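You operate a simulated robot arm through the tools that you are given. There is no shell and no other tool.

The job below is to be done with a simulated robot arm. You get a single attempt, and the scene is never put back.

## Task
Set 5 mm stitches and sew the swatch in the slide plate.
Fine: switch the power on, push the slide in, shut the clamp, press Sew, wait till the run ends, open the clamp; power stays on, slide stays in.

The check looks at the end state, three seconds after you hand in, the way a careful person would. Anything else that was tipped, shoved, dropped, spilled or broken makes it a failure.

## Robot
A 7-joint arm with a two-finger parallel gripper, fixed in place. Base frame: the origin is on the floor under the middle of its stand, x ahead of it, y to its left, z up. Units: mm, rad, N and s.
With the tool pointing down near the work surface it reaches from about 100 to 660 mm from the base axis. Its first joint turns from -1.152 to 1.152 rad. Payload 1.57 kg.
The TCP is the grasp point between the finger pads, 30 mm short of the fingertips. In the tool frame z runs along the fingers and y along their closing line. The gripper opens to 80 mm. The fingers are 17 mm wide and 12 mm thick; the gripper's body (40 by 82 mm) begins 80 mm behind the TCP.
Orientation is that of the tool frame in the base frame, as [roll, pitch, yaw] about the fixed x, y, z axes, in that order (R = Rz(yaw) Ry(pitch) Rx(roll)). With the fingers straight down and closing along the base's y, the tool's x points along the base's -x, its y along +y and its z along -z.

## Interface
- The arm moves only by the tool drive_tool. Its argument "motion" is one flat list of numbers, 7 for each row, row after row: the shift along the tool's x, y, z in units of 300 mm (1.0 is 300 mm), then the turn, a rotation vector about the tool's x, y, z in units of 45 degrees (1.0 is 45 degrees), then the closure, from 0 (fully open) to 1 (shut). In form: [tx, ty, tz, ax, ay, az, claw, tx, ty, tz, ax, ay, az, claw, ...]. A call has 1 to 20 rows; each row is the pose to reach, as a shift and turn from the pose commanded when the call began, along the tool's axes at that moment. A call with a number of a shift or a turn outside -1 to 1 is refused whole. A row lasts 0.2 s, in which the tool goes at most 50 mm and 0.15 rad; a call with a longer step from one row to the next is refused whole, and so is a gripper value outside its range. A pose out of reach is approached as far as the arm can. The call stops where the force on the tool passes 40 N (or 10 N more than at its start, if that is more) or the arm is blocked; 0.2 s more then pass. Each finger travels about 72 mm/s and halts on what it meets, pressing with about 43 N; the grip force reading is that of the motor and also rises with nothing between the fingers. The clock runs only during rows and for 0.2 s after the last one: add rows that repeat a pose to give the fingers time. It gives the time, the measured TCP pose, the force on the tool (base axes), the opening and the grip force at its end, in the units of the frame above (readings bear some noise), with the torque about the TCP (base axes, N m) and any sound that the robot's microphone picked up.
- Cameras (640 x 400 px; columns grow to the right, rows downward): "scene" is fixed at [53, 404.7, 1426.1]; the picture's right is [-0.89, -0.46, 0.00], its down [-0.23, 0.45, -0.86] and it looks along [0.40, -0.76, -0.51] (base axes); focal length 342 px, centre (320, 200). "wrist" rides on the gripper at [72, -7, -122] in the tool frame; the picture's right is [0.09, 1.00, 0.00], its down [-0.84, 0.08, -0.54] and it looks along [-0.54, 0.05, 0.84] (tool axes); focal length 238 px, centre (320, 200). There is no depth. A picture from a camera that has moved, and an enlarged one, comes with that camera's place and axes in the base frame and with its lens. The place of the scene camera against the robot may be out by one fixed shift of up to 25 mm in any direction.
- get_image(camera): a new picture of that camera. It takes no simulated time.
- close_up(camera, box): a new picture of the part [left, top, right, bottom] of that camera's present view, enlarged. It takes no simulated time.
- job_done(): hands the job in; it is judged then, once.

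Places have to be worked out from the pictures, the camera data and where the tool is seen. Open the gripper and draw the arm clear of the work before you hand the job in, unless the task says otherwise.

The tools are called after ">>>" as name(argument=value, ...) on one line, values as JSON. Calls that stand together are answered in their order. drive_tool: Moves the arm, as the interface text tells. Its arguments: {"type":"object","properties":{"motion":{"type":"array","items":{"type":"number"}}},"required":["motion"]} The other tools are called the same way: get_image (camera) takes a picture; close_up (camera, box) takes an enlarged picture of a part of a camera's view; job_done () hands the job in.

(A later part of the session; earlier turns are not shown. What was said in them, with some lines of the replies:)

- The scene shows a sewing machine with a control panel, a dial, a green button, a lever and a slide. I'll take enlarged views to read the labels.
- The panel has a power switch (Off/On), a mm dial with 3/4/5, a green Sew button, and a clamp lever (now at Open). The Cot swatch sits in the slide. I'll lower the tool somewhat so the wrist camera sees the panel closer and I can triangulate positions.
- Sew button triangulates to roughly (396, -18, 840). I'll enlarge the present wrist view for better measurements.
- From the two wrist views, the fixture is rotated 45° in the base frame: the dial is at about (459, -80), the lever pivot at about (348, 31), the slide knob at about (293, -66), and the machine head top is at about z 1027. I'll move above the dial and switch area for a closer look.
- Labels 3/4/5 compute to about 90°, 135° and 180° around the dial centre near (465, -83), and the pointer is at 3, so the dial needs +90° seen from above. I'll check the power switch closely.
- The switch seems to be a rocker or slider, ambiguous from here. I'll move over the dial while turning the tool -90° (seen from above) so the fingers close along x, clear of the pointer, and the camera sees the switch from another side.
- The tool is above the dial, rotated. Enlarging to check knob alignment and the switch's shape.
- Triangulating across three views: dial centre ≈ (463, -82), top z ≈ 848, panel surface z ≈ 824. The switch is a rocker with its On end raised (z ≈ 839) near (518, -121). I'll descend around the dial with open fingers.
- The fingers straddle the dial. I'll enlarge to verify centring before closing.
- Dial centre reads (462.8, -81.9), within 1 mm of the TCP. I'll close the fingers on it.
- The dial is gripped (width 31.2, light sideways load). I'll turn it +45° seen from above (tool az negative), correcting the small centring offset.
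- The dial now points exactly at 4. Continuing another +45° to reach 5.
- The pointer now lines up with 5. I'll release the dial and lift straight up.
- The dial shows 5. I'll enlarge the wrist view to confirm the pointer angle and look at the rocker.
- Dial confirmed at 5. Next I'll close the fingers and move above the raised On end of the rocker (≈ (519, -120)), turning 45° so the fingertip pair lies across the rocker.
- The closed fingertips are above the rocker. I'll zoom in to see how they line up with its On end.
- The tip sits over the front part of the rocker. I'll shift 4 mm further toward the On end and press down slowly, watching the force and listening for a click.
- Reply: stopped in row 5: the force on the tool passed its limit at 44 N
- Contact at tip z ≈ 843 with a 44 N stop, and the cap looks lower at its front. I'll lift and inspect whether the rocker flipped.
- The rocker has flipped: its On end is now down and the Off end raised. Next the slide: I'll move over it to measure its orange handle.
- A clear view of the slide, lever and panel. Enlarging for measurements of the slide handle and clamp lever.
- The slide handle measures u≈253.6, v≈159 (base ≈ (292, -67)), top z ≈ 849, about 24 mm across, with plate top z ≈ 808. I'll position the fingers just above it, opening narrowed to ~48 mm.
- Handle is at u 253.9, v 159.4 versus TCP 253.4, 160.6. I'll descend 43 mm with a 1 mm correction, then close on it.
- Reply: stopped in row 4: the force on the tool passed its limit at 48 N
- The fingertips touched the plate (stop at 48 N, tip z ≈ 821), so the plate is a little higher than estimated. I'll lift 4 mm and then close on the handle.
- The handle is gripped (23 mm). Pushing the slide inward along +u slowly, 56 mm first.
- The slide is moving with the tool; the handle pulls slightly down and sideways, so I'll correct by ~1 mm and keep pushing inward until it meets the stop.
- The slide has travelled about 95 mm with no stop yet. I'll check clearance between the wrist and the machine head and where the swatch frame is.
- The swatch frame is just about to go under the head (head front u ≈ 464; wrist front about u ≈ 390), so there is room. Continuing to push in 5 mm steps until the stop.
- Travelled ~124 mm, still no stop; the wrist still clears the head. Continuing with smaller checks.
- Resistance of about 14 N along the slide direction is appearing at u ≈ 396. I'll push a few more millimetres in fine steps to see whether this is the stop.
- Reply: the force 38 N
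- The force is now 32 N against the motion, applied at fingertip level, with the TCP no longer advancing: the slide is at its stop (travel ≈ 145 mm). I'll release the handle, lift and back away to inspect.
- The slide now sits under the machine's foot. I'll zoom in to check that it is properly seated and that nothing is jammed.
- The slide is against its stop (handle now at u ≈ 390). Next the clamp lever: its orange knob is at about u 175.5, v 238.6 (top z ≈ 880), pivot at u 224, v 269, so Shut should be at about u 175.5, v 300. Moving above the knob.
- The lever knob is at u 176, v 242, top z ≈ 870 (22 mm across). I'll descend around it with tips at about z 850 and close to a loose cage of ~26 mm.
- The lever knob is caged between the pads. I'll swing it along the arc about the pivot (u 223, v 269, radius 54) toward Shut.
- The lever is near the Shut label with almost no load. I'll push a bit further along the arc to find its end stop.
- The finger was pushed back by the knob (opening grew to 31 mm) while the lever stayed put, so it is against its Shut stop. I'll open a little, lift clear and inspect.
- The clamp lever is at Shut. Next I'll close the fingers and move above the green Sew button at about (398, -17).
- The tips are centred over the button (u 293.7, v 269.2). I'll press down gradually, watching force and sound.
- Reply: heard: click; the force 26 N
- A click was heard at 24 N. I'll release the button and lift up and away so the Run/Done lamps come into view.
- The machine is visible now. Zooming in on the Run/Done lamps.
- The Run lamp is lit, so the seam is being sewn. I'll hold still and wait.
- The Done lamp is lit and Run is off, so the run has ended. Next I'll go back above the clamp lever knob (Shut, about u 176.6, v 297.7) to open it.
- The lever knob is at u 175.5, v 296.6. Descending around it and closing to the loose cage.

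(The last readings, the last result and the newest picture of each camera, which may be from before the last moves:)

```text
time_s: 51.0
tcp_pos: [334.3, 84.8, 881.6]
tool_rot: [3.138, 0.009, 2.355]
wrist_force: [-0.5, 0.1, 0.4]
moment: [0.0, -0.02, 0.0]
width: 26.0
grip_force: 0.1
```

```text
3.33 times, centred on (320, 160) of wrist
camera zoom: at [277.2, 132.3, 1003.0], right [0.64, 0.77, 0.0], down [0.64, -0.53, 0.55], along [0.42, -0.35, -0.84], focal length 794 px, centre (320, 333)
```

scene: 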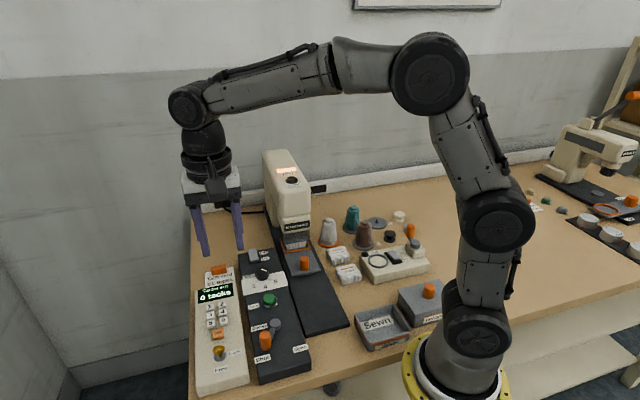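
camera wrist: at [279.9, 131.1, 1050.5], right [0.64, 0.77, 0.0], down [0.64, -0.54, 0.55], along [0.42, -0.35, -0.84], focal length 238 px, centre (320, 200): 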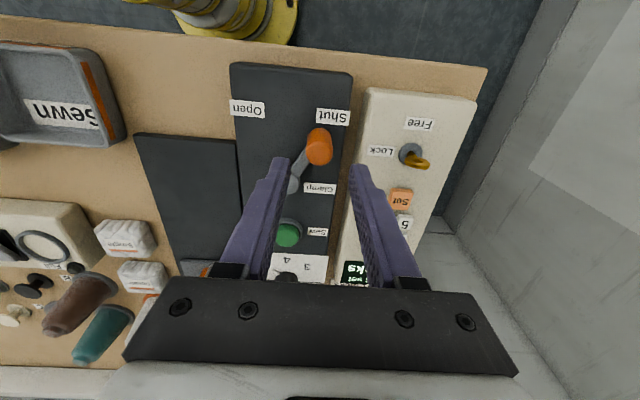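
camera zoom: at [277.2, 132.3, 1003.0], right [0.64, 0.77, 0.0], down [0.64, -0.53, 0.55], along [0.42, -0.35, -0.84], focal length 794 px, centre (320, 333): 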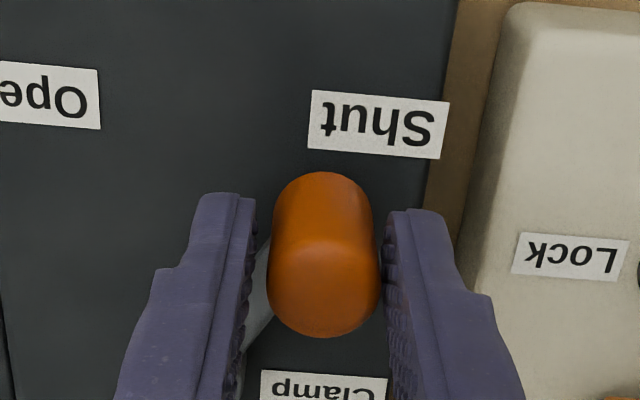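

The knob is caged. Swinging the lever back along the arc to Open, slightly past to reach its stop.

>>> drive_tool(motion=[0.0075, -0.0135, 0, 0, 0, 0, 0.68, 0.0133, -0.0273, 0, 0, 0, 0, 0.68, 0.018, -0.0425, 0, 0, 0, 0, 0.68, 0.0217, -0.0577, 0, 0, 0, 0, 0.68, 0.0235, -0.0733, 0, 0, 0, 0, 0.68, 0.0243, -0.089, 0, 0, 0, 0, 0.68, 0.0235, -0.1047, 0, 0, 0, 0, 0.68, 0.0217, -0.1203, 0, 0, 0, 0, 0.68, 0.018, -0.1355, 0, 0, 0, 0, 0.68, 0.0133, -0.1507, 0, 0, 0, 0, 0.68, 0.0075, -0.165, 0, 0, 0, 0, 0.68, 0, -0.179, 0, 0, 0, 0, 0.68, -0.006, -0.1857, 0, 0, 0, 0, 0.68, -0.012, -0.1923, 0, 0, 0, 0, 0.68, -0.0167, -0.1985, 0, 0, 0, 0, 0.68])

>>> close_up(camera="wrist", box=[240, 100, 400, 220])

>>> close_up(camera="scene", box=[230, 190, 340, 390])

```text
time_s: 54.2
tcp_pos: [295.8, 41.0, 882.3]
tool_rot: [3.139, 0.007, 2.356]
wrist_force: [2.7, 6.1, -0.6]
moment: [0.1, -0.02, 0.04]
width: 30.1
grip_force: 2.1
```

```text
3.33 times, centred on (320, 160) of wrist
camera zoom: at [239.0, 87.2, 1003.1], right [0.64, 0.77, 0.0], down [0.64, -0.53, 0.55], along [0.43, -0.35, -0.84], focal length 794 px, centre (320, 333)
```

zoom: 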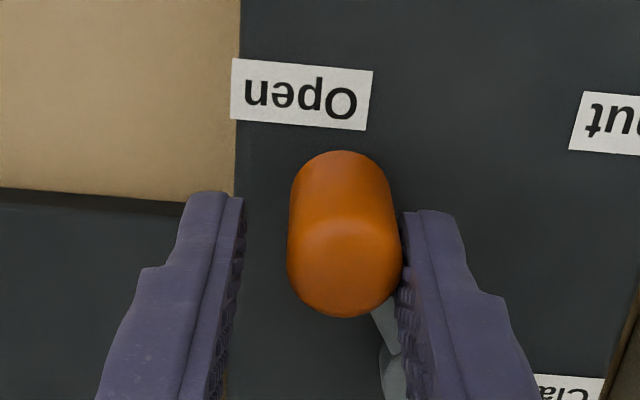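

```text
2.00 times, centred on (285, 290) of scene
camera zoom: at [53.0, 404.8, 1426.1], right [-0.89, -0.46, 0.0], down [-0.23, 0.45, -0.86], along [0.4, -0.76, -0.51], focal length 684 px, centre (390, 20)
```

zoom: 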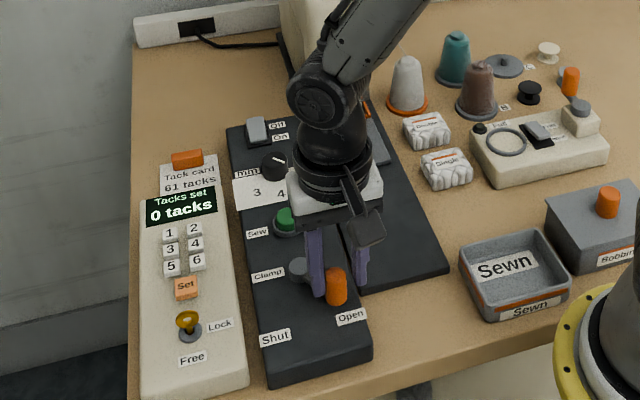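

The lever is against its Open stop. I'll re-centre, open the fingers, and lift well clear, then inspect everything.

>>> drive_tool(motion=[0, 0.012, 0, 0, 0, 0, 0.55, 0, 0.012, 0, 0, 0, 0, 0.45, 0, 0.012, 0, 0, 0, 0, 0.45, 0, 0.012, -0.1, 0, 0, 0, 0.45, 0, 0.012, -0.2, 0, 0, 0, 0.3, 0, 0.05, -0.35, 0, 0, 0, 0.1, 0, 0.1, -0.5, 0, 0, 0, 0, 0, 0.2, -0.6, 0, 0, 0, 0, 0, 0.3, -0.7, 0, 0, 0, 0, 0, 0.4, -0.75, 0, 0, 0, 0, 0, 0.4, -0.75, 0, 0, 0, 0])

>>> get_image(camera="scene")

>>> close_up(camera="scene", box=[230, 210, 340, 390])

>>> close_up(camera="scene", box=[250, 145, 335, 285])

>>> get_image(camera="wrist")

```text
time_s: 56.6
tcp_pos: [378.1, 126.1, 1106.6]
tool_rot: [3.14, 0.007, 2.356]
wrist_force: [0.6, -0.1, -0.4]
moment: [0.0, 0.01, 0.02]
width: 80.1
grip_force: 0.1
```

```text
taken
```

scene: 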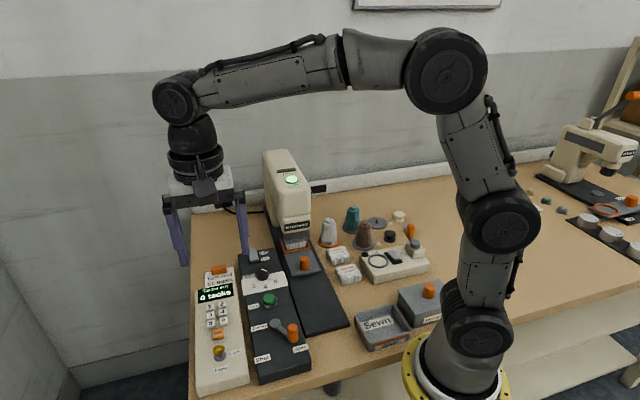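

```text
2.22 times, centred on (285, 300) of scene
camera zoom: at [53.0, 404.7, 1426.1], right [-0.89, -0.46, 0.0], down [-0.23, 0.45, -0.86], along [0.4, -0.76, -0.51], focal length 760 px, centre (398, -22)
```

zoom: 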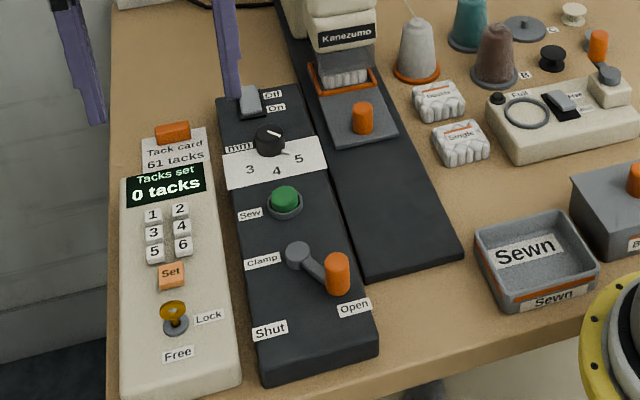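

```text
2.86 times, centred on (292, 215) of scene
camera zoom: at [53.0, 404.7, 1426.1], right [-0.89, -0.46, 0.0], down [-0.23, 0.45, -0.86], along [0.4, -0.76, -0.51], focal length 977 px, centre (399, 157)
```

zoom: 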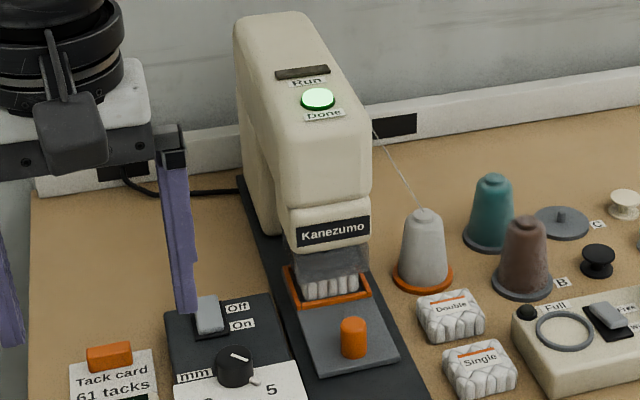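

```text
taken
camera wrist: at [321.8, 172.0, 1228.4], right [0.64, 0.77, 0.0], down [0.64, -0.53, 0.55], along [0.42, -0.35, -0.84], focal length 238 px, centre (320, 200)
```

wrist: 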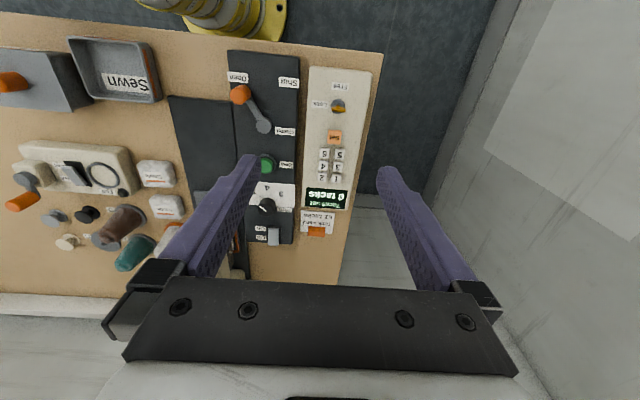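

Done is lit, the lever is at Open, the power rocker is On, the dial reads 5 and the slide is in. The key, keypad, spools and other swatches look unchanged, and the arm is clear with the gripper open. I'll take one last check on the dial and switch before handing in.

>>> close_up(camera="scene", box=[235, 235, 335, 325])

>>> close_up(camera="wrist", box=[220, 60, 360, 250])

```text
4.44 times, centred on (285, 280) of scene
camera zoom: at [53.0, 404.7, 1426.1], right [-0.89, -0.46, 0.0], down [-0.23, 0.45, -0.86], along [0.4, -0.76, -0.51], focal length 1520 px, centre (476, -156)
```

zoom: 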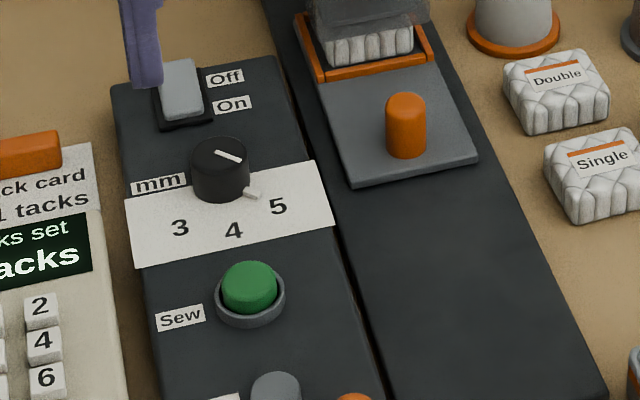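

```text
2.11 times, centred on (290, 155) of wrist
camera zoom: at [321.8, 172.0, 1228.4], right [0.64, 0.77, 0.0], down [0.64, -0.53, 0.55], along [0.42, -0.35, -0.84], focal length 502 px, centre (383, 295)
```

zoom: 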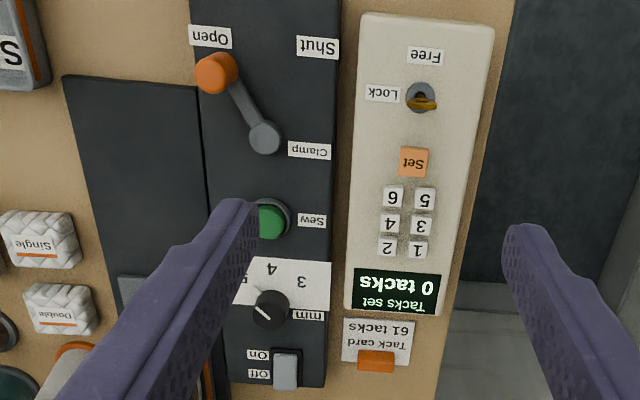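

All the required end states show in the pictures: power On, dial on 5, slide in, clamp open and Done lit. Nothing else has been moved, so I'm handing the job in.

>>> job_done()

```text
The job is handed in.
```

The swatch in the slide plate is sewn at the 5 mm setting. The Done lamp came on when the run ended.

- **Stitch length:** the dial was turned from 3 to 5 before sewing.
- **Power:** the switch is On and was left on.
- **Slide:** pushed in about 137 mm until it met a firm stop, and left in.
- **Clamp:** shut for the run, then swung back to its Open stop.
- **Sew:** one press gave a click and the Run lamp lit. Run was off and Done lit at the next check, within about six seconds of the press.

I couldn't look at the seam itself, because the swatch stays under the foot with the slide in. While lowering onto the slide handle, the fingertips touched the plate and the arm stopped at 48 N. I lifted 4 mm and carried on, and the slide moved normally afterwards.

Nothing else in the final pictures looks disturbed. I did not touch the tack counter (still at 0) or the key. The gripper is open and the arm is clear of the machine.
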